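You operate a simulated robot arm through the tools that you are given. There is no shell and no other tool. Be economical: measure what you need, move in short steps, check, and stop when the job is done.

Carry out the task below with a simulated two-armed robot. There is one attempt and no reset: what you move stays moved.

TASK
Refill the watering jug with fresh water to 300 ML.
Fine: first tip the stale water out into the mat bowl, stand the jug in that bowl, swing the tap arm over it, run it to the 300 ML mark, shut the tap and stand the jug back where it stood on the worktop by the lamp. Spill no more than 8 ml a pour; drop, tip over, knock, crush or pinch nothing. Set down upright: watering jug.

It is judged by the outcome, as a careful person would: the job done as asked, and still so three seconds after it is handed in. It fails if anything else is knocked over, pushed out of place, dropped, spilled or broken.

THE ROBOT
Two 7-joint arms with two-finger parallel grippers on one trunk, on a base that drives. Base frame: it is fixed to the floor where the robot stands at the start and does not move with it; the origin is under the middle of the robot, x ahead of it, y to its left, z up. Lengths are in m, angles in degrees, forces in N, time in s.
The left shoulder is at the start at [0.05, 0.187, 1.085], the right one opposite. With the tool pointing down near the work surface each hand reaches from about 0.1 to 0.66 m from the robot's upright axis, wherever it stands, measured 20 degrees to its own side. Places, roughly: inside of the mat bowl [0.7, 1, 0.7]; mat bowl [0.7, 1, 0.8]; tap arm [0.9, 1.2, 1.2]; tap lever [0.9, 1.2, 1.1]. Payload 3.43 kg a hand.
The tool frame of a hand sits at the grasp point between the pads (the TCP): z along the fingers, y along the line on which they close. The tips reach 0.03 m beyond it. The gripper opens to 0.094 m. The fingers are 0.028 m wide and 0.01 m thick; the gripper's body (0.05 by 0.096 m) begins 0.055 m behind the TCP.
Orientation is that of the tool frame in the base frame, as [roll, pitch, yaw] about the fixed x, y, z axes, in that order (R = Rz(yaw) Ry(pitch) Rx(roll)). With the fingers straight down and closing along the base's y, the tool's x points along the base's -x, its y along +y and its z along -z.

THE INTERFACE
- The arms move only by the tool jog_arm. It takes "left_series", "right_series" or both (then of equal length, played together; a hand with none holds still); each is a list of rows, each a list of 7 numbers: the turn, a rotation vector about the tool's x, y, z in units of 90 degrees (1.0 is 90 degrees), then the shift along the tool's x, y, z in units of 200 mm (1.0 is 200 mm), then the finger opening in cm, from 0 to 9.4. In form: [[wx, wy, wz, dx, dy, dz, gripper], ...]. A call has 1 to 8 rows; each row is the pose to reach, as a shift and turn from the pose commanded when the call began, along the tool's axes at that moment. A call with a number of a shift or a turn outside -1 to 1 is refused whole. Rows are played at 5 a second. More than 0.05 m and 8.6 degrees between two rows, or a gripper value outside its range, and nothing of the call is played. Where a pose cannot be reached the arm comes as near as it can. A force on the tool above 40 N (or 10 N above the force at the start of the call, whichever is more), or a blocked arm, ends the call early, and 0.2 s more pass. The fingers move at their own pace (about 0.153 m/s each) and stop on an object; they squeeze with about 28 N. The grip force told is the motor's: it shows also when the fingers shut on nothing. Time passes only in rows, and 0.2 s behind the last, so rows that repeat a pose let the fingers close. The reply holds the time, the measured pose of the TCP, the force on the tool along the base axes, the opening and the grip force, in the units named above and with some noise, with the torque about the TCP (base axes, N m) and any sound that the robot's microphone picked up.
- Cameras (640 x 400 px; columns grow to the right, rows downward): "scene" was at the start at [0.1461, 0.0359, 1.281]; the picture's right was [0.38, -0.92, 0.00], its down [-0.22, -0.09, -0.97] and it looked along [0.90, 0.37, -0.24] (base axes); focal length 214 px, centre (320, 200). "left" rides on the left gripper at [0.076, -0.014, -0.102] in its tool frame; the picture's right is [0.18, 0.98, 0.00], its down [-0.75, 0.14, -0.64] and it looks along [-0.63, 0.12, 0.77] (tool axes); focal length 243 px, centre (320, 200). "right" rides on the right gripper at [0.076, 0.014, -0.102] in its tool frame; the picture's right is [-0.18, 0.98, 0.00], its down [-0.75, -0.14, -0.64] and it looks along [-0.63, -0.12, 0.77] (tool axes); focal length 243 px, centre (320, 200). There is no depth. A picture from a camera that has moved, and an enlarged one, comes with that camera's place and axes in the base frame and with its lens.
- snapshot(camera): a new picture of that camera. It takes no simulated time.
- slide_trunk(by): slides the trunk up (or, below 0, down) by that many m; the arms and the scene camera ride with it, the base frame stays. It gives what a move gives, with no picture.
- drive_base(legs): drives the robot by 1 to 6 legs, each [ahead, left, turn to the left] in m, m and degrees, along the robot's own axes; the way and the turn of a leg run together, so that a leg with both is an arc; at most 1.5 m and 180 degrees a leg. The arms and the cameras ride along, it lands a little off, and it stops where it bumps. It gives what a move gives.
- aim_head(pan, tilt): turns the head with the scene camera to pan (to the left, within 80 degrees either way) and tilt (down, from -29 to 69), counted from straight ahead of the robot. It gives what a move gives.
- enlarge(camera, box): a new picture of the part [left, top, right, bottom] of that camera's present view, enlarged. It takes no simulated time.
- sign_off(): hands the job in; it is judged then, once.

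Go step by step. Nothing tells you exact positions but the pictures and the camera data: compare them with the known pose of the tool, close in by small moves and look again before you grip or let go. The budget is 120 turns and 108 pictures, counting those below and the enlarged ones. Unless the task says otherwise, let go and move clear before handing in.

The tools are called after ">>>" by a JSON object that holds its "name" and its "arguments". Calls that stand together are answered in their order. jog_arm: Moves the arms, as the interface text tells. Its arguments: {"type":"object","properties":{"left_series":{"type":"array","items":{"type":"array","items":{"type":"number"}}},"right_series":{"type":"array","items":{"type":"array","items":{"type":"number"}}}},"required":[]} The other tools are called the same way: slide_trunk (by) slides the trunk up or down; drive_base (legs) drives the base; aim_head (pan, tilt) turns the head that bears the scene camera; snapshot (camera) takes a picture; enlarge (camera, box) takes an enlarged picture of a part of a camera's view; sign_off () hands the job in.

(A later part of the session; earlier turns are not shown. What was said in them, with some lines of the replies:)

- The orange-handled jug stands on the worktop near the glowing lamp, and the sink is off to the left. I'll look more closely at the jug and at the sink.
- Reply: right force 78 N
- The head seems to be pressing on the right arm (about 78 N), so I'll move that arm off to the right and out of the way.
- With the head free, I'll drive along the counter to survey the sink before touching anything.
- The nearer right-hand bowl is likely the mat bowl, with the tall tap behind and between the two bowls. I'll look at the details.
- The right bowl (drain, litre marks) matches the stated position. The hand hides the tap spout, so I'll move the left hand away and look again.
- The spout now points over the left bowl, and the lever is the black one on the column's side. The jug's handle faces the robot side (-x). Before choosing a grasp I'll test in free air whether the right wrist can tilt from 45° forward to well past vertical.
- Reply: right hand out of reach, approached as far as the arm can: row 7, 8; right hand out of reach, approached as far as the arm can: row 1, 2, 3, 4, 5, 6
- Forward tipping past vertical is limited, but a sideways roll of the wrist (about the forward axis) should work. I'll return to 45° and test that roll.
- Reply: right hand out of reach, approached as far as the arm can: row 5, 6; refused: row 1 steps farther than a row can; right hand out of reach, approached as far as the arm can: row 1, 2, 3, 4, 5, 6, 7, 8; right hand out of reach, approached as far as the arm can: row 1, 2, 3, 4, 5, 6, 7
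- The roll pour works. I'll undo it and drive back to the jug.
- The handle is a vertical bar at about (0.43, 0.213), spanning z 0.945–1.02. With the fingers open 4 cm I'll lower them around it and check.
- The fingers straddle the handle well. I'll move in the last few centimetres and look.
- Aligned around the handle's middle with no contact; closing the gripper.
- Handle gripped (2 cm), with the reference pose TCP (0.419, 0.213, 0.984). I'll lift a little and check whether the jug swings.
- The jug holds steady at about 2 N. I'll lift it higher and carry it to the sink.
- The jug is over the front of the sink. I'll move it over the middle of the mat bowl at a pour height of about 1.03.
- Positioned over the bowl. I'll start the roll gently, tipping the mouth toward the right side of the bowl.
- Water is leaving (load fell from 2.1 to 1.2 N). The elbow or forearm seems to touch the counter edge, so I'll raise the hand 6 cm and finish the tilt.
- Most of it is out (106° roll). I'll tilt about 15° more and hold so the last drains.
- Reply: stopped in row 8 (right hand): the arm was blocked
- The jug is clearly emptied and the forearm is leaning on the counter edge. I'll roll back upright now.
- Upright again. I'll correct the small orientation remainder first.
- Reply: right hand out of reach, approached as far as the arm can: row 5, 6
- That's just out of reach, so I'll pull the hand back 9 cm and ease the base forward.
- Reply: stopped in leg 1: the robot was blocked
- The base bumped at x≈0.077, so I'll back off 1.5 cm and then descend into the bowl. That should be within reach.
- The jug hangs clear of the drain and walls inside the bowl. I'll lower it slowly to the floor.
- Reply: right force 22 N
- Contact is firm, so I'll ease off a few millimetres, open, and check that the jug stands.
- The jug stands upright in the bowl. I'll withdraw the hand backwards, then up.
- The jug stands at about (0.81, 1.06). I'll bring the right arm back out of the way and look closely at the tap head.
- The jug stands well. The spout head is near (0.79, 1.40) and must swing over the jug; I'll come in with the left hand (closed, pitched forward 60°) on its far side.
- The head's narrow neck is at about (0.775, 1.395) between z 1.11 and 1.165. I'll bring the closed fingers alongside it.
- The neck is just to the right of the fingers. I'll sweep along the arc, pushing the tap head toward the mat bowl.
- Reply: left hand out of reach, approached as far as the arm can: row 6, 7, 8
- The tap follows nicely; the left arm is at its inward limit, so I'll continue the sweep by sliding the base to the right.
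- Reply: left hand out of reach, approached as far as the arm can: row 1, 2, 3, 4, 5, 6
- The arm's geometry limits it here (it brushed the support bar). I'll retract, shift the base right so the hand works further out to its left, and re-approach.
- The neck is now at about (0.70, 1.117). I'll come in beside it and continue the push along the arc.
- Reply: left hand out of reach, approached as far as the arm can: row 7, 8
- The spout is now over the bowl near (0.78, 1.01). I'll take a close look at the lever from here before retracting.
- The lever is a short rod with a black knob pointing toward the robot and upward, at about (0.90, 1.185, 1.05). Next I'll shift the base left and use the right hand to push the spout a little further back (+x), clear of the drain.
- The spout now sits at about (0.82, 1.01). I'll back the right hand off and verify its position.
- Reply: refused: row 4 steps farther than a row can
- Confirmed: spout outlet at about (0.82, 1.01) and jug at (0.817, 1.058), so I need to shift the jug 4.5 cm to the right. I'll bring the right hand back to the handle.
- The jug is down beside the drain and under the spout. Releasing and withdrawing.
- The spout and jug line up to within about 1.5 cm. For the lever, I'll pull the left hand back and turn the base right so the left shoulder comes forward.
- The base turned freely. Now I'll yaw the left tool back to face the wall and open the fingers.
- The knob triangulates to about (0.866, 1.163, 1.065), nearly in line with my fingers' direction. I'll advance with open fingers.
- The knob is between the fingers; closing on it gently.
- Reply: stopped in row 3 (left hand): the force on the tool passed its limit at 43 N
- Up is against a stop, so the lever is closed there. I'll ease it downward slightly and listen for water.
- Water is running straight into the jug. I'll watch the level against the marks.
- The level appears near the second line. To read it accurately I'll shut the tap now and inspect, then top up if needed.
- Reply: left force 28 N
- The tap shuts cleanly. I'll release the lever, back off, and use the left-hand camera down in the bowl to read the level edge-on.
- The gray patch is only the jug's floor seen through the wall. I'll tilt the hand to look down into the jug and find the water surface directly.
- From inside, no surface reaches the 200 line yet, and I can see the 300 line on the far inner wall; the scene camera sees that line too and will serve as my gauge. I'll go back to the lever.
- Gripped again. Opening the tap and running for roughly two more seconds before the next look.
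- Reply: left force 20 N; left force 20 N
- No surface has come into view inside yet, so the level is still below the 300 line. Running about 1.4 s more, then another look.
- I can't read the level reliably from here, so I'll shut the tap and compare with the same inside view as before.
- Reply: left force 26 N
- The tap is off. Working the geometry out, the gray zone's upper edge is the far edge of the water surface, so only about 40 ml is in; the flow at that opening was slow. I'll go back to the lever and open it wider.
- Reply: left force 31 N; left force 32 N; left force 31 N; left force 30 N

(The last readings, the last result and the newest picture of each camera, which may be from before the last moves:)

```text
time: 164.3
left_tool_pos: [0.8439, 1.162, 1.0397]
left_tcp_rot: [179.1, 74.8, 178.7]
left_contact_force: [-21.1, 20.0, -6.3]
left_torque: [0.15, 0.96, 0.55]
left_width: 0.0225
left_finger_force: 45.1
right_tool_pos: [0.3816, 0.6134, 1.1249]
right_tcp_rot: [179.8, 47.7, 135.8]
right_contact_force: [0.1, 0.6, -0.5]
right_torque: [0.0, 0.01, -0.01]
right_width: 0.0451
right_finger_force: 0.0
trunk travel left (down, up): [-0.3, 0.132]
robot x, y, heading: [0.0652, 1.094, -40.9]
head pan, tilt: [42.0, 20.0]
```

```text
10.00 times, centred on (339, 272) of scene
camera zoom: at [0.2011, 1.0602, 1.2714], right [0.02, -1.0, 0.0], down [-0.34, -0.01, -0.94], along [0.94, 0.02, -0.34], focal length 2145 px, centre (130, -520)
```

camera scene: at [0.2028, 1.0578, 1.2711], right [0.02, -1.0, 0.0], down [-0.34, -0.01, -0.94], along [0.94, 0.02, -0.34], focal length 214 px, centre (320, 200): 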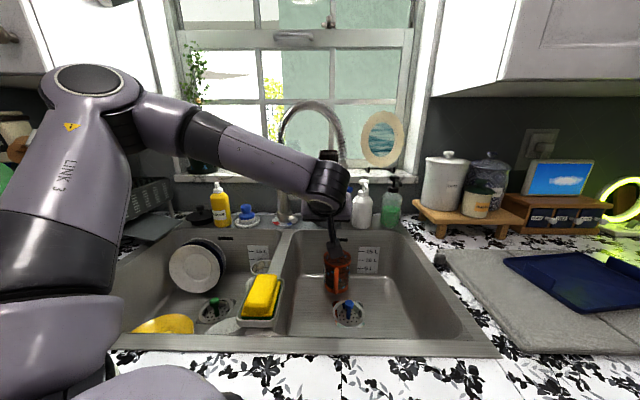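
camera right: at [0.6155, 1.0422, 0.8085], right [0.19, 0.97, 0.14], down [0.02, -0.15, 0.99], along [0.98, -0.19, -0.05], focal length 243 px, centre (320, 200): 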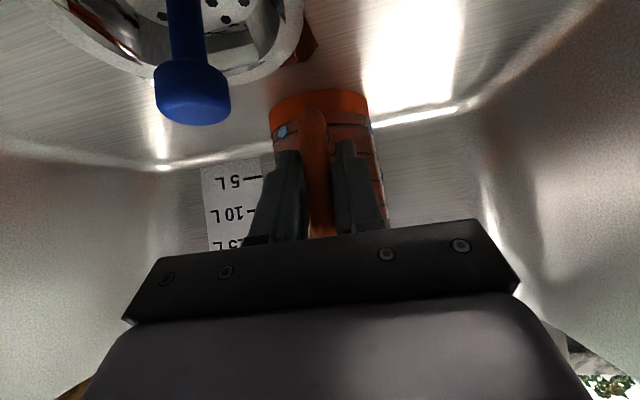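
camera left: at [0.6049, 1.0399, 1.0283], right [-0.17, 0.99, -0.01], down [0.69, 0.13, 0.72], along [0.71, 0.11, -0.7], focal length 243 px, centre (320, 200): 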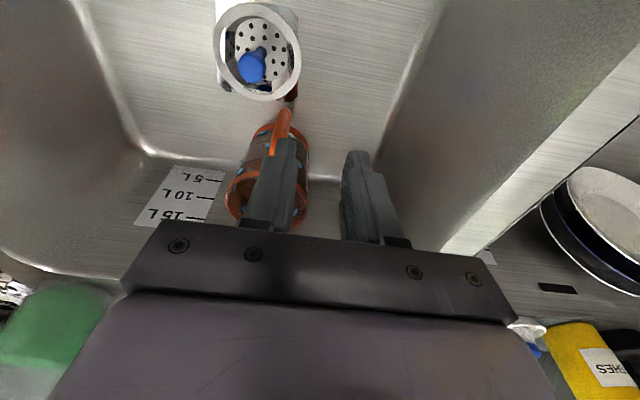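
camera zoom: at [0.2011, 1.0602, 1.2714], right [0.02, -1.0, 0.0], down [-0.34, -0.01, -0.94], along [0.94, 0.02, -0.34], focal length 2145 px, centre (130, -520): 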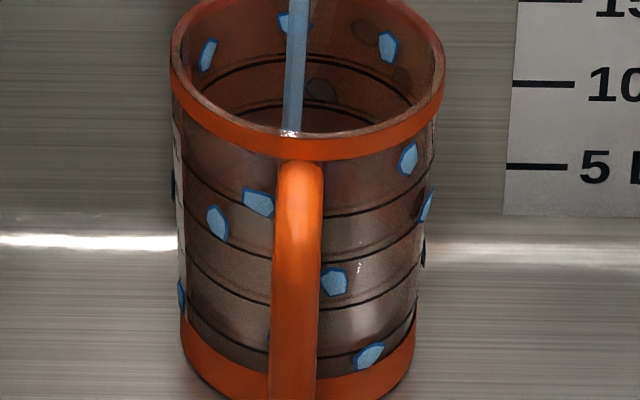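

The gray edge has risen to about the 100 ml far line, giving roughly 14 ml/s. I'll run about 9 s more, then check.

>>> {"name": "jog_arm", "arguments": {"left_series": [[0, 0, 0, 0, 0, 0, 0.5], [0, 0, 0, 0, 0, 0, 0.5], [0, 0, 0, 0, 0, 0, 0.5], [0, 0, 0, 0, 0, 0, 0.5], [0, 0, 0, 0, 0, 0, 0.5], [0, 0, 0, 0, 0, 0, 0.5], [0, 0, 0, 0, 0, 0, 0.5], [0, 0, 0, 0, 0, 0, 0.5]]}}

>>> {"name": "jog_arm", "arguments": {"left_series": [[0, 0, 0, 0, 0, 0, 0.5], [0, 0, 0, 0, 0, 0, 0.5], [0, 0, 0, 0, 0, 0, 0.5], [0, 0, 0, 0, 0, 0, 0.5], [0, 0, 0, 0, 0, 0, 0.5], [0, 0, 0, 0, 0, 0, 0.5], [0, 0, 0, 0, 0, 0, 0.5], [0, 0, 0, 0, 0, 0, 0.5]]}}

>>> {"name": "jog_arm", "arguments": {"left_series": [[0, 0, 0, 0, 0, 0, 0.5], [0, 0, 0, 0, 0, 0, 0.5], [0, 0, 0, 0, 0, 0, 0.5], [0, 0, 0, 0, 0, 0, 0.5], [0, 0, 0, 0, 0, 0, 0.5], [0, 0, 0, 0, 0, 0, 0.5], [0, 0, 0, 0, 0, 0, 0.5], [0, 0, 0, 0, 0, 0, 0.5]]}}

>>> {"name": "jog_arm", "arguments": {"left_series": [[0, 0, 0, 0, 0, 0, 0.5], [0, 0, 0, 0, 0, 0, 0.5], [0, 0, 0, 0, 0, 0, 0.5], [0, 0, 0, 0, 0, 0, 0.5], [0, 0, 0, 0, 0, 0, 0.5], [0, 0, 0, 0, 0, 0, 0.5], [0, 0, 0, 0, 0, 0, 0.5], [0, 0, 0, 0, 0, 0, 0.5]]}}

>>> {"name": "jog_arm", "arguments": {"left_series": [[0, 0, 0, 0, 0, 0, 0.5], [0, 0, 0, 0, 0, 0, 0.5], [0, 0, 0, 0, 0, 0, 0.5], [0, 0, 0, 0, 0, 0, 0.5], [0, 0, 0, 0, 0, 0, 0.5], [0, 0, 0, 0, 0, 0, 0.5], [0, 0, 0, 0, 0, 0, 0.5], [0, 0, 0, 0, 0, 0, 0.5]]}}

>>> {"name": "enlarge", "arguments": {"camera": "scene", "box": [324, 247, 354, 287]}}

```text
time: 166.2
left_tool_pos: [0.842, 1.1611, 1.0409]
left_tcp_rot: [179.1, 74.9, 178.7]
left_contact_force: [-19.8, 20.2, -5.2]
left_torque: [0.16, 0.85, 0.51]
left_width: 0.0225
left_finger_force: 45.2
right_tool_pos: [0.3821, 0.6135, 1.125]
right_tcp_rot: [179.8, 47.7, 135.9]
right_contact_force: [0.6, -0.1, -0.1]
right_torque: [-0.02, 0.01, -0.02]
right_width: 0.0451
right_finger_force: 0.0
trunk travel left (down, up): [-0.3, 0.132]
robot x, y, heading: [0.064, 1.0961, -41.0]
head pan, tilt: [42.0, 20.0]
```

```text
time: 167.9
left_tool_pos: [0.8417, 1.1611, 1.0399]
left_tcp_rot: [179.0, 74.9, 178.6]
left_contact_force: [-17.2, 20.9, -4.4]
left_torque: [0.17, 0.76, 0.53]
left_width: 0.0226
left_finger_force: 45.3
right_tool_pos: [0.3822, 0.6134, 1.1256]
right_tcp_rot: [179.8, 47.6, 136.0]
right_contact_force: [0.0, 0.7, -0.5]
right_torque: [-0.01, -0.03, -0.04]
right_width: 0.045
right_finger_force: 0.1
trunk travel left (down, up): [-0.3, 0.132]
robot x, y, heading: [0.0645, 1.0921, -40.9]
head pan, tilt: [42.0, 20.0]
```

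```text
time: 169.8
left_tool_pos: [0.8426, 1.1623, 1.0391]
left_tcp_rot: [179.0, 74.9, 178.6]
left_contact_force: [-16.8, 21.2, -4.0]
left_torque: [0.17, 0.69, 0.51]
left_width: 0.0227
left_finger_force: 44.9
right_tool_pos: [0.3824, 0.6135, 1.1241]
right_tcp_rot: [179.8, 47.6, 135.9]
right_contact_force: [0.4, 0.1, -0.2]
right_torque: [-0.02, 0.0, 0.01]
right_width: 0.045
right_finger_force: 0.1
trunk travel left (down, up): [-0.3, 0.132]
robot x, y, heading: [0.0599, 1.0966, -40.8]
head pan, tilt: [42.0, 20.0]
```

```text
time: 171.6
left_tool_pos: [0.8426, 1.1619, 1.0409]
left_tcp_rot: [179.0, 75.0, 178.6]
left_contact_force: [-14.5, 20.9, -4.0]
left_torque: [0.16, 0.61, 0.5]
left_width: 0.0223
left_finger_force: 45.3
right_tool_pos: [0.3818, 0.6128, 1.1236]
right_tcp_rot: [179.8, 47.6, 136.0]
right_contact_force: [-0.9, -0.2, -0.5]
right_torque: [-0.01, -0.01, -0.05]
right_width: 0.0453
right_finger_force: 0.0
trunk travel left (down, up): [-0.3, 0.132]
robot x, y, heading: [0.0628, 1.096, -40.7]
head pan, tilt: [42.0, 20.0]
```

```text
time: 173.3
left_tool_pos: [0.8434, 1.1614, 1.0419]
left_tcp_rot: [179.0, 75.1, 178.7]
left_contact_force: [-14.2, 20.3, -2.5]
left_torque: [0.19, 0.54, 0.46]
left_width: 0.0227
left_finger_force: 45.1
right_tool_pos: [0.3821, 0.6133, 1.1239]
right_tcp_rot: [179.8, 47.7, 135.9]
right_contact_force: [0.1, -0.2, -0.2]
right_torque: [0.0, 0.01, 0.0]
right_width: 0.0449
right_finger_force: 0.0
trunk travel left (down, up): [-0.3, 0.132]
robot x, y, heading: [0.0627, 1.095, -40.6]
head pan, tilt: [42.0, 20.0]
```

```text
10.00 times, centred on (339, 267) of scene
camera zoom: at [0.2015, 1.0603, 1.2713], right [0.02, -1.0, 0.0], down [-0.34, -0.01, -0.94], along [0.94, 0.02, -0.34], focal length 2145 px, centre (130, -470)
```

zoom: 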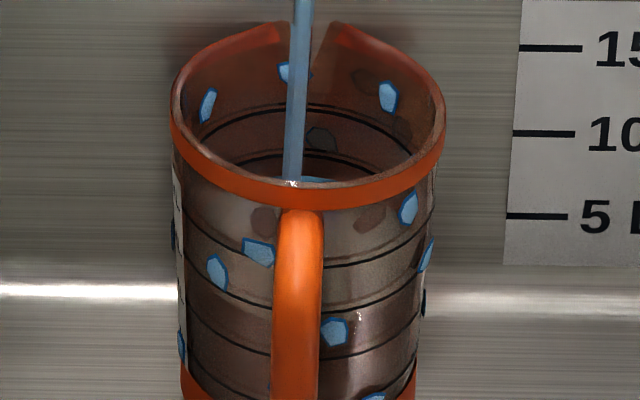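

The blue surface is now showing just below the 300 line (about 260 ml, roughly 17 ml/s). Running 1.4 s more, then checking.

>>> {"name": "jog_arm", "arguments": {"left_series": [[0, 0, 0, 0, 0, 0, 0.5], [0, 0, 0, 0, 0, 0, 0.5], [0, 0, 0, 0, 0, 0, 0.5], [0, 0, 0, 0, 0, 0, 0.5], [0, 0, 0, 0, 0, 0, 0.5], [0, 0, 0, 0, 0, 0, 0.5]]}}

>>> {"name": "enlarge", "arguments": {"camera": "scene", "box": [327, 253, 352, 268]}}

```text
time: 174.8
left_tool_pos: [0.8434, 1.1607, 1.0398]
left_tcp_rot: [179.1, 75.1, 178.7]
left_contact_force: [-13.6, 21.2, -2.3]
left_torque: [0.16, 0.45, 0.47]
left_width: 0.0226
left_finger_force: 44.8
right_tool_pos: [0.3824, 0.6138, 1.1251]
right_tcp_rot: [179.8, 47.7, 136.0]
right_contact_force: [-0.3, -0.9, 0.2]
right_torque: [0.0, 0.01, 0.03]
right_width: 0.0449
right_finger_force: 0.0
trunk travel left (down, up): [-0.3, 0.132]
robot x, y, heading: [0.0604, 1.0928, -40.5]
head pan, tilt: [42.0, 20.0]
```

```text
16.00 times, centred on (340, 260) of scene
camera zoom: at [0.2016, 1.0603, 1.2713], right [0.02, -1.0, 0.0], down [-0.34, -0.01, -0.94], along [0.94, 0.02, -0.34], focal length 3432 px, centre (8, -768)
```

zoom: 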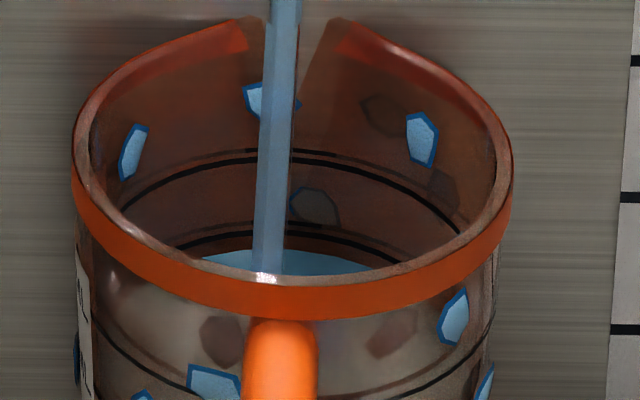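

The surface is about 12 px below the 300 line (about 285 ml). I'll hold two more beats and then close the lever fully.

>>> {"name": "jog_arm", "arguments": {"left_series": [[0, 0, 0, 0, 0, 0, 0.5], [0, 0, 0, 0, 0, 0, 0.5], [0, 0.089, 0, -0.062, 0, 0.0025, 0.5], [0, 0.178, 0, -0.123, 0, 0.014, 0.5], [0, 0.267, 0, -0.187, 0, 0.036, 0.5], [0, 0.267, 0, -0.195, 0, 0.042, 0.5]]}}

```text
time: 176.2
left_tool_pos: [0.8607, 1.1632, 1.0732]
left_tcp_rot: [179.4, 50.4, 179.1]
left_contact_force: [-14.6, 19.8, -12.1]
left_torque: [-0.14, -0.15, 0.14]
left_width: 0.0224
left_finger_force: 44.8
right_tool_pos: [0.3831, 0.6135, 1.1245]
right_tcp_rot: [179.9, 47.6, 136.0]
right_contact_force: [-0.4, -0.6, 0.8]
right_torque: [0.0, 0.04, 0.01]
right_width: 0.0451
right_finger_force: 0.0
trunk travel left (down, up): [-0.3, 0.132]
robot x, y, heading: [0.0632, 1.0925, -40.5]
head pan, tilt: [42.0, 20.0]
```

The lever is back at its stop. Releasing it, retracting the left hand, and turning the base back to square.

>>> {"name": "jog_arm", "arguments": {"left_series": [[0, 0, 0, 0.006, 0, 0, 1.5], [0, 0, 0, 0.006, 0, 0, 4], [0, 0, 0, 0.006, 0, 0, 5], [0, 0, 0, 0, 0, -0.12, 5], [0, 0, 0, 0, 0, -0.27, 5], [0, 0, 0, 0, 0, -0.42, 5], [0, 0, 0, 0.15, 0, -0.58, 5], [0, 0, 0, 0.3, 0, -0.75, 5]]}}

>>> {"name": "jog_arm", "arguments": {"left_series": [[0, 0, 0, 0.15, 0, -0.18, 3], [0, 0, 0, 0.3, 0, -0.36, 0], [0, 0, 0, 0.43, 0, -0.53, 0], [0, 0, 0, 0.43, 0, -0.53, 0]]}}

>>> {"name": "drive_base", "arguments": {"legs": [[0, 0, 39.7]]}}

```text
time: 177.9
left_tool_pos: [0.706, 1.161, 1.1243]
left_tcp_rot: [179.6, 50.8, 178.9]
left_contact_force: [-0.1, 0.9, 0.7]
left_torque: [-0.01, -0.01, 0.02]
left_width: 0.0501
left_finger_force: 0.1
right_tool_pos: [0.3829, 0.6122, 1.1229]
right_tcp_rot: [179.7, 47.5, 136.0]
right_contact_force: [0.2, -0.2, 0.3]
right_torque: [-0.03, 0.01, -0.01]
right_width: 0.0449
right_finger_force: 0.1
trunk travel left (down, up): [-0.3, 0.132]
robot x, y, heading: [0.062, 1.0946, -40.7]
head pan, tilt: [42.0, 20.0]
```

```text
time: 178.9
left_tool_pos: [0.5696, 1.1618, 1.1241]
left_tcp_rot: [179.6, 50.9, 179.0]
left_contact_force: [-0.7, -0.2, -0.3]
left_torque: [-0.02, 0.03, 0.0]
left_width: 0.0002
left_finger_force: 28.1
right_tool_pos: [0.3837, 0.6111, 1.1233]
right_tcp_rot: [179.7, 47.5, 135.9]
right_contact_force: [-0.4, -0.5, 0.2]
right_torque: [0.01, 0.0, -0.04]
right_width: 0.0452
right_finger_force: 0.0
trunk travel left (down, up): [-0.3, 0.132]
robot x, y, heading: [0.0628, 1.0925, -41.0]
head pan, tilt: [42.0, 20.0]
```

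```text
time: 181.2
left_tool_pos: [0.4056, 1.4731, 1.1243]
left_tcp_rot: [179.6, 50.9, -140.8]
left_contact_force: [-0.2, 0.6, 0.1]
left_torque: [0.02, -0.02, -0.01]
left_width: 0.0001
left_finger_force: 28.2
right_tool_pos: [0.6198, 0.9339, 1.1233]
right_tcp_rot: [179.7, 47.4, 176.2]
right_contact_force: [-0.5, 0.3, -1.0]
right_torque: [-0.04, -0.01, 0.02]
right_width: 0.0449
right_finger_force: 0.0
trunk travel left (down, up): [-0.3, 0.132]
robot x, y, heading: [0.0643, 1.091, -0.4]
head pan, tilt: [42.0, 20.0]
```

>>> {"name": "jog_arm", "arguments": {"right_series": [[0, 0, 0, 0.02, 0.12, 0.13, 4.5], [0, 0, 0, 0.04, 0.24, 0.27, 4.5], [0, 0, 0, 0.05, 0.36, 0.36, 4.5], [0, 0, 0, 0.06, 0.48, 0.44, 4.5], [0, 0, 0, 0.21, 0.48, 0.58, 4.5], [0, 0, 0, 0.36, 0.48, 0.72, 4.5], [0, 0, 0, 0.514, 0.48, 0.85, 4.5], [0, 0, 0, 0.514, 0.48, 0.85, 4.5]]}}

```text
time: 183.0
left_tool_pos: [0.4054, 1.4723, 1.1244]
left_tcp_rot: [179.6, 50.9, -140.7]
left_contact_force: [-0.4, 0.0, -0.2]
left_torque: [0.0, 0.02, -0.03]
left_width: 0.0002
left_finger_force: 27.8
right_tool_pos: [0.6807, 1.0241, 0.9338]
right_tcp_rot: [179.6, 47.5, 176.2]
right_contact_force: [0.0, -0.2, 0.3]
right_torque: [-0.01, 0.01, -0.01]
right_width: 0.0449
right_finger_force: 0.2
trunk travel left (down, up): [-0.3, 0.132]
robot x, y, heading: [0.0655, 1.092, -0.2]
head pan, tilt: [42.0, 20.0]
```

>>> {"name": "jog_arm", "arguments": {"right_series": [[0, 0, 0, 0.15, 0, 0.14, 4.5], [0, 0, 0, 0.31, 0, 0.284, 4.5], [0, 0, 0, 0.305, 0, 0.42, 4.5], [0, 0, 0, 0.303, 0, 0.56, 4.5], [0, 0, 0, 0.303, 0, 0.68, 4.5], [0, 0, 0, 0.303, 0, 0.68, 4.5]]}}

>>> {"name": "jog_arm", "arguments": {"right_series": [[0, 0, 0, 0, 0, 0, 3], [0, 0, 0, 0, 0, 0, 1.5], [0, 0, 0, 0, 0, 0, 0], [0, 0, 0, 0, 0, 0, 0], [0, 0, 0, 0, 0, 0, 0]]}}

```text
time: 184.4
left_tool_pos: [0.4059, 1.4743, 1.1249]
left_tcp_rot: [179.5, 50.9, -140.7]
left_contact_force: [0.5, 0.3, 0.4]
left_torque: [-0.01, 0.02, -0.02]
left_width: 0.0
left_finger_force: 28.1
right_tool_pos: [0.7403, 1.0198, 0.7937]
right_tcp_rot: [179.8, 47.4, 176.2]
right_contact_force: [0.6, 0.4, -0.4]
right_torque: [0.0, 0.01, 0.0]
right_width: 0.0451
right_finger_force: 0.0
trunk travel left (down, up): [-0.3, 0.132]
robot x, y, heading: [0.0658, 1.0912, -0.6]
head pan, tilt: [42.0, 20.0]
```

```text
time: 185.6
left_tool_pos: [0.4052, 1.4734, 1.1247]
left_tcp_rot: [179.6, 50.9, -140.6]
left_contact_force: [0.6, -0.8, 0.5]
left_torque: [-0.06, 0.02, -0.03]
left_width: 0.0002
left_finger_force: 28.2
right_tool_pos: [0.7399, 1.0216, 0.7963]
right_tcp_rot: [179.7, 47.3, 176.2]
right_contact_force: [-1.2, 0.0, 0.5]
right_torque: [-0.06, 0.01, -0.03]
right_width: 0.0207
right_finger_force: 28.3
trunk travel left (down, up): [-0.3, 0.132]
robot x, y, heading: [0.0639, 1.0896, -0.2]
head pan, tilt: [42.0, 20.0]
```

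Handle gripped. I'll lift 2 cm and check the load.

>>> {"name": "jog_arm", "arguments": {"right_series": [[0, 0, 0, -0.02, 0, -0.018, 0], [0, 0, 0, -0.045, 0, -0.041, 0], [0, 0, 0, -0.074, 0, -0.068, 0], [0, 0, 0, -0.074, 0, -0.068, 0], [0, 0, 0, -0.074, 0, -0.068, 0]]}}

>>> {"name": "snapshot", "arguments": {"camera": "right"}}

```text
time: 186.8
left_tool_pos: [0.406, 1.4736, 1.1243]
left_tcp_rot: [179.5, 50.8, -140.7]
left_contact_force: [0.1, 1.0, 0.5]
left_torque: [0.0, 0.0, -0.01]
left_width: 0.0001
left_finger_force: 27.5
right_tool_pos: [0.7402, 1.0214, 0.8164]
right_tcp_rot: [179.6, 47.4, 176.1]
right_contact_force: [-1.0, 0.3, -3.5]
right_torque: [-0.02, 0.24, -0.02]
right_width: 0.0209
right_finger_force: 27.8
trunk travel left (down, up): [-0.3, 0.132]
robot x, y, heading: [0.064, 1.0945, -0.4]
head pan, tilt: [42.0, 20.0]
```

```text
0 pictures are left
camera right: at [0.6155, 1.0427, 0.8288], right [0.19, 0.97, 0.14], down [0.03, -0.15, 0.99], along [0.98, -0.18, -0.05], focal length 243 px, centre (320, 200)
```

right: 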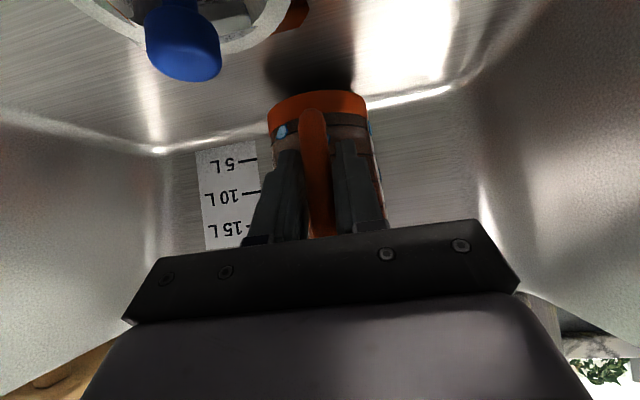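

The jug hangs upright with about 3.5 N load. No pictures remain, so I'll go on by the recorded poses: up 10 cm, then back out from under the spout.

>>> {"name": "jog_arm", "arguments": {"right_series": [[0, 0, 0, -0.06, 0, -0.055, 0], [0, 0, 0, -0.135, 0, -0.124, 0], [0, 0, 0, -0.21, 0, -0.193, 0], [0, 0, 0, -0.285, 0, -0.262, 0], [0, 0, 0, -0.345, 0, -0.317, 0], [0, 0, 0, -0.368, 0, -0.3385, 0], [0, 0, 0, -0.368, 0, -0.3385, 0]]}}

>>> {"name": "jog_arm", "arguments": {"right_series": [[0, 0, 0, 0.06, 0, -0.065, 0], [0, 0, 0, 0.15, 0, -0.163, 0], [0, 0, 0, 0.24, 0, -0.261, 0], [0, 0, 0, 0.33, 0, -0.36, 0], [0, 0, 0, 0.42, 0, -0.457, 0], [0, 0, 0, 0.48, 0, -0.523, 0], [0, 0, 0, 0.506, 0, -0.551, 0], [0, 0, 0, 0.506, 0, -0.551, 0]]}}

```text
time: 188.4
left_tool_pos: [0.4058, 1.4729, 1.1246]
left_tcp_rot: [179.4, 50.8, -140.8]
left_contact_force: [-0.2, -0.6, 0.0]
left_torque: [-0.03, -0.02, 0.01]
left_width: 0.0002
left_finger_force: 28.8
right_tool_pos: [0.7393, 1.0224, 0.9161]
right_tcp_rot: [179.7, 47.4, 176.2]
right_contact_force: [-1.2, 0.7, -3.8]
right_torque: [-0.01, 0.21, 0.01]
right_width: 0.0204
right_finger_force: 28.0
trunk travel left (down, up): [-0.3, 0.132]
robot x, y, heading: [0.0632, 1.0918, -0.3]
head pan, tilt: [42.0, 20.0]
```

```text
time: 189.7
left_tool_pos: [0.406, 1.4736, 1.1252]
left_tcp_rot: [179.5, 50.8, -140.6]
left_contact_force: [0.1, 1.4, -0.3]
left_torque: [0.04, -0.01, 0.0]
left_width: 0.0
left_finger_force: 28.3
right_tool_pos: [0.6265, 1.0244, 0.9183]
right_tcp_rot: [179.3, 48.5, 174.7]
right_contact_force: [12.9, 2.4, -9.0]
right_torque: [-0.07, -0.66, -0.7]
right_width: 0.0208
right_finger_force: 27.4
trunk travel left (down, up): [-0.3, 0.132]
robot x, y, heading: [0.0622, 1.0958, -0.2]
head pan, tilt: [42.0, 20.0]
stopped in row 6 (right hand): the force on the tool passed its limit at 49 N (the readings are from after the stop); the commanded pose is now the measured one
```

The hand's rear (camera bracket) touched the sink's front edge. I'll raise 6 cm with a slight forward relief, correcting the small tilt, and check the load.

>>> {"name": "jog_arm", "arguments": {"right_series": [[0, 0, 0, -0.06, 0, 0.015, 0], [-0.004, 0.006, -0.005, -0.12, 0, -0.03, 0], [-0.008, 0.012, -0.011, -0.19, 0, -0.09, 0], [-0.008, 0.012, -0.011, -0.257, 0, -0.16, 0], [-0.008, 0.012, -0.011, -0.257, 0, -0.16, 0], [-0.008, 0.012, -0.011, -0.257, 0, -0.16, 0]]}}

```text
time: 191.1
left_tool_pos: [0.4052, 1.4732, 1.1255]
left_tcp_rot: [179.4, 50.8, -140.6]
left_contact_force: [1.0, 0.5, 0.0]
left_torque: [-0.03, 0.02, 0.0]
left_width: 0.0
left_finger_force: 27.6
right_tool_pos: [0.6357, 1.0235, 0.9796]
right_tcp_rot: [179.6, 47.4, 176.3]
right_contact_force: [-0.1, 0.5, -4.1]
right_torque: [0.0, 0.25, 0.02]
right_width: 0.0206
right_finger_force: 28.1
trunk travel left (down, up): [-0.3, 0.132]
robot x, y, heading: [0.0636, 1.091, -0.3]
head pan, tilt: [42.0, 20.0]
```

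Load and torque are back to normal, and the jug is level in the grip. Backing out and up to carrying height.

>>> {"name": "jog_arm", "arguments": {"right_series": [[0, 0, 0, 0.003, 0, -0.07, 0], [0, 0, 0, 0.008, 0, -0.18, 0], [0, 0, 0, 0.013, 0, -0.3, 0], [0, 0, 0, 0.018, 0, -0.42, 0], [0, 0, 0, 0.023, 0, -0.54, 0], [0, 0, 0, 0.026, 0, -0.62, 0], [0, 0, 0, 0.026, 0, -0.62, 0]]}}

>>> {"name": "jog_arm", "arguments": {"right_series": [[0, 0, 0, 0.02, 0, -0.07, 0], [0, 0, 0, 0.052, 0, -0.18, 0], [0, 0, 0, 0.086, 0, -0.3, 0], [0, 0, 0, 0.12, 0, -0.42, 0], [0, 0, 0, 0.155, 0, -0.54, 0], [0, 0, 0, 0.184, 0, -0.64, 0], [0, 0, 0, 0.184, 0, -0.64, 0]]}}

```text
time: 192.7
left_tool_pos: [0.406, 1.4738, 1.1251]
left_tcp_rot: [179.6, 50.9, -140.8]
left_contact_force: [-0.4, 0.1, -1.2]
left_torque: [-0.01, -0.02, 0.0]
left_width: 0.0001
left_finger_force: 28.3
right_tool_pos: [0.5415, 1.0274, 1.0589]
right_tcp_rot: [179.7, 47.3, 176.2]
right_contact_force: [0.0, 0.2, -4.1]
right_torque: [0.01, 0.21, 0.02]
right_width: 0.0205
right_finger_force: 28.4
trunk travel left (down, up): [-0.3, 0.132]
robot x, y, heading: [0.0632, 1.0916, -0.3]
head pan, tilt: [42.0, 20.0]
```

```text
time: 194.3
left_tool_pos: [0.405, 1.4739, 1.1261]
left_tcp_rot: [179.5, 50.9, -140.7]
left_contact_force: [0.3, 0.1, 0.4]
left_torque: [-0.02, 0.0, -0.03]
left_width: 0.0
left_finger_force: 28.1
right_tool_pos: [0.4296, 1.0291, 1.1112]
right_tcp_rot: [-179.7, 46.1, 175.0]
right_contact_force: [0.1, 0.2, -3.0]
right_torque: [0.08, 0.25, 0.0]
right_width: 0.021
right_finger_force: 28.1
trunk travel left (down, up): [-0.3, 0.132]
robot x, y, heading: [0.0607, 1.0932, -0.4]
head pan, tilt: [42.0, 20.0]
```

Now back the base off the counter and drive right, to where the jug was first picked up.

>>> {"name": "drive_base", "arguments": {"legs": [[-0.063, 0, 0], [0, -0.35, 0], [0, -0.34, 0]]}}

```text
time: 201.6
left_tool_pos: [0.3403, 0.7923, 1.125]
left_tcp_rot: [179.5, 50.9, -140.6]
left_contact_force: [-0.2, 0.3, -0.1]
left_torque: [0.02, 0.04, 0.0]
left_width: 0.0002
left_finger_force: 28.0
right_tool_pos: [0.3655, 0.3501, 1.1146]
right_tcp_rot: [179.8, 46.3, 175.1]
right_contact_force: [0.2, 0.1, -4.9]
right_torque: [0.0, 0.25, -0.01]
right_width: 0.0209
right_finger_force: 27.7
trunk travel left (down, up): [-0.3, 0.132]
robot x, y, heading: [0.0025, 0.4091, -0.0]
head pan, tilt: [42.0, 20.0]
```

>>> {"name": "jog_arm", "arguments": {"right_series": [[0, 0, 0, -0.01, -0.08, 0.04, 0], [0, 0, 0, -0.025, -0.2, 0.105, 0], [0, 0, 0, -0.04, -0.32, 0.17, 0], [0, 0, 0, -0.055, -0.44, 0.23, 0], [0, 0, 0, -0.07, -0.56, 0.295, 0], [0, 0, 0, -0.08, -0.64, 0.335, 0], [0, 0, 0, -0.083, -0.666, 0.348, 0], [0, 0, 0, -0.083, -0.666, 0.348, 0]]}}

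```text
time: 203.4
left_tool_pos: [0.341, 0.7914, 1.1246]
left_tcp_rot: [179.6, 50.8, -140.5]
left_contact_force: [0.1, 0.2, 0.4]
left_torque: [0.0, 0.02, 0.0]
left_width: 0.0
left_finger_force: 27.6
right_tool_pos: [0.4145, 0.2103, 1.0765]
right_tcp_rot: [179.9, 46.3, 174.9]
right_contact_force: [-0.6, 0.2, -3.5]
right_torque: [-0.02, 0.27, 0.01]
right_width: 0.0208
right_finger_force: 27.7
trunk travel left (down, up): [-0.3, 0.132]
robot x, y, heading: [-0.0042, 0.4112, -0.3]
head pan, tilt: [42.0, 20.0]
```

>>> {"name": "jog_arm", "arguments": {"right_series": [[-0.007, -0.006, -0.006, 0.06, 0.005, 0.06, 0], [-0.0144, -0.0122, -0.0114, 0.13, 0.01, 0.134, 0], [-0.0144, -0.0122, -0.0114, 0.2, 0.017, 0.206, 0], [-0.0144, -0.0122, -0.0114, 0.26, 0.017, 0.267, 0], [-0.0144, -0.0122, -0.0114, 0.285, 0.017, 0.293, 0], [-0.0144, -0.0122, -0.0114, 0.285, 0.017, 0.293, 0], [-0.0144, -0.0122, -0.0114, 0.285, 0.017, 0.293, 0]]}}

```text
time: 205.0
left_tool_pos: [0.3398, 0.7939, 1.1256]
left_tcp_rot: [179.7, 50.9, -140.6]
left_contact_force: [0.1, 0.4, -0.8]
left_torque: [-0.01, 0.04, -0.02]
left_width: 0.0001
left_finger_force: 27.7
right_tool_pos: [0.417, 0.2136, 0.9969]
right_tcp_rot: [179.6, 47.4, 176.5]
right_contact_force: [-0.3, -0.7, -3.6]
right_torque: [0.03, 0.26, 0.01]
right_width: 0.0207
right_finger_force: 28.0
trunk travel left (down, up): [-0.3, 0.132]
robot x, y, heading: [-0.0005, 0.412, 0.1]
head pan, tilt: [42.0, 20.0]
```

>>> {"name": "jog_arm", "arguments": {"right_series": [[0, 0, 0, 0.015, 0, 0.02, 0], [0, 0, 0, 0.034, 0, 0.045, 0], [0, 0, 0, 0.034, 0, 0.045, 0]]}}

>>> {"name": "jog_arm", "arguments": {"right_series": [[0, 0, 0, 0.0055, 0, 0.005, 0], [0, 0, 0, 0.0055, 0, 0.005, 0]]}}

```text
time: 205.8
left_tool_pos: [0.3392, 0.7922, 1.1261]
left_tcp_rot: [179.7, 50.9, -140.4]
left_contact_force: [0.0, -0.3, -0.2]
left_torque: [0.0, -0.01, 0.01]
left_width: 0.0
left_finger_force: 27.7
right_tool_pos: [0.4192, 0.2151, 0.9868]
right_tcp_rot: [179.5, 47.8, 176.5]
right_contact_force: [-4.4, 0.9, 9.7]
right_torque: [-0.05, -0.84, 0.03]
right_width: 0.0208
right_finger_force: 27.7
trunk travel left (down, up): [-0.3, 0.132]
robot x, y, heading: [-0.0015, 0.4123, -0.0]
head pan, tilt: [42.0, 20.0]
```

```text
time: 206.4
left_tool_pos: [0.3386, 0.7925, 1.1254]
left_tcp_rot: [179.8, 51.0, -140.3]
left_contact_force: [0.5, -1.1, -0.5]
left_torque: [0.02, 0.02, 0.01]
left_width: 0.0002
left_finger_force: 27.8
right_tool_pos: [0.418, 0.2164, 0.9861]
right_tcp_rot: [179.5, 47.7, 176.5]
right_contact_force: [-6.5, 0.1, 21.5]
right_torque: [-0.05, -0.68, 0.02]
right_width: 0.0206
right_finger_force: 27.4
trunk travel left (down, up): [-0.3, 0.132]
robot x, y, heading: [0.0004, 0.4099, -0.2]
head pan, tilt: [42.0, 20.0]
```

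Contact with the worktop. Easing off slightly, then opening.

>>> {"name": "jog_arm", "arguments": {"right_series": [[0, 0, 0, -0.013, 0, -0.0115, 0], [0, 0, 0, -0.013, 0, -0.0115, 0]]}}

>>> {"name": "jog_arm", "arguments": {"right_series": [[0, 0, 0, 0, 0, 0, 2.6], [0, 0, 0, 0, 0, 0, 4.5], [0, 0, 0, 0, 0, 0, 4.5], [0, 0, 0, 0, 0, 0, 4.5]]}}

```text
time: 207.0
left_tool_pos: [0.3392, 0.7935, 1.1246]
left_tcp_rot: [179.7, 50.9, -140.3]
left_contact_force: [-0.5, 0.1, 0.2]
left_torque: [-0.02, 0.02, -0.01]
left_width: 0.0002
left_finger_force: 28.3
right_tool_pos: [0.42, 0.2132, 0.9861]
right_tcp_rot: [179.7, 47.4, 176.6]
right_contact_force: [-1.3, 3.3, 7.2]
right_torque: [-0.01, -0.39, 0.13]
right_width: 0.0203
right_finger_force: 28.4
trunk travel left (down, up): [-0.3, 0.132]
robot x, y, heading: [-0.0028, 0.4095, 0.1]
head pan, tilt: [42.0, 20.0]
```

```text
time: 208.0
left_tool_pos: [0.3403, 0.7919, 1.126]
left_tcp_rot: [179.5, 50.9, -140.4]
left_contact_force: [0.0, 0.6, 0.4]
left_torque: [0.02, 0.0, -0.01]
left_width: 0.0
left_finger_force: 27.9
right_tool_pos: [0.4206, 0.2133, 0.9873]
right_tcp_rot: [179.7, 47.4, 176.5]
right_contact_force: [-1.1, -0.1, -0.4]
right_torque: [-0.01, -0.03, 0.01]
right_width: 0.045
right_finger_force: 0.0
trunk travel left (down, up): [-0.3, 0.132]
robot x, y, heading: [0.0021, 0.4106, 0.1]
head pan, tilt: [42.0, 20.0]
```

>>> {"name": "jog_arm", "arguments": {"right_series": [[0, 0, 0, 0, 0, -0.06, 4.5], [0, 0, 0, -0.02, 0, -0.13, 4.5], [0, 0, 0, -0.07, 0, -0.2, 4.5], [0, 0, 0, -0.18, 0, -0.3, 4.5], [0, 0, 0, -0.29, 0, -0.4, 4.5], [0, 0, 0, -0.4, 0, -0.5, 4.5], [0, 0, 0, -0.5, 0, -0.58, 4.5], [0, 0, 0, -0.5, 0, -0.58, 4.5]]}}

>>> {"name": "drive_base", "arguments": {"legs": [[-0.15, 0, 0]]}}

```text
time: 209.8
left_tool_pos: [0.3397, 0.792, 1.1253]
left_tcp_rot: [179.6, 50.9, -140.4]
left_contact_force: [0.1, 0.5, 0.3]
left_torque: [0.01, -0.01, 0.0]
left_width: 0.0
left_finger_force: 28.5
right_tool_pos: [0.4028, 0.2128, 1.14]
right_tcp_rot: [179.6, 47.5, 176.6]
right_contact_force: [0.2, 0.5, -0.6]
right_torque: [0.0, 0.02, -0.01]
right_width: 0.0451
right_finger_force: 0.0
trunk travel left (down, up): [-0.3, 0.132]
robot x, y, heading: [-0.0032, 0.4096, -0.3]
head pan, tilt: [42.0, 20.0]
```

```text
time: 211.2
left_tool_pos: [0.1888, 0.7928, 1.1254]
left_tcp_rot: [179.6, 50.9, -140.2]
left_contact_force: [0.1, 0.3, 0.2]
left_torque: [0.03, -0.02, -0.01]
left_width: 0.0
left_finger_force: 28.0
right_tool_pos: [0.2529, 0.215, 1.14]
right_tcp_rot: [179.5, 47.4, 176.7]
right_contact_force: [-0.5, 0.8, 0.8]
right_torque: [0.01, -0.01, 0.02]
right_width: 0.0452
right_finger_force: 0.0
trunk travel left (down, up): [-0.3, 0.132]
robot x, y, heading: [-0.1494, 0.4117, 0.1]
head pan, tilt: [42.0, 20.0]
```

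The jug is set down at its original spot, both hands are clear, and the tap is shut. Handing in.

>>> {"name": "sign_off", "arguments": {}}

```text
The job is handed in.
```

I emptied the stale water into the mat bowl, refilled the jug to about the 300 ML line, shut the tap, and stood the jug back by the lamp. I had no pictures left for the last stretch. The exact fill level, that the tap is fully shut, and that the jug is standing upright rest on position and force readings, not on a final look.

- **Fill level:** my last picture of the water showed about 285 ml. I ran the tap briefly after that and estimate it finished close to 300 ml.
- **Bumps on the way:** the base bumped the counter front once. The right forearm leaned on the counter edge during the pour. The hand's rear touched the sink's front edge while I lifted the full jug out. The load on the jug read the same afterwards, and I saw no sign of a spill.
- **Tap arm:** I left it swung over the mat bowl; it started over the other bowl.
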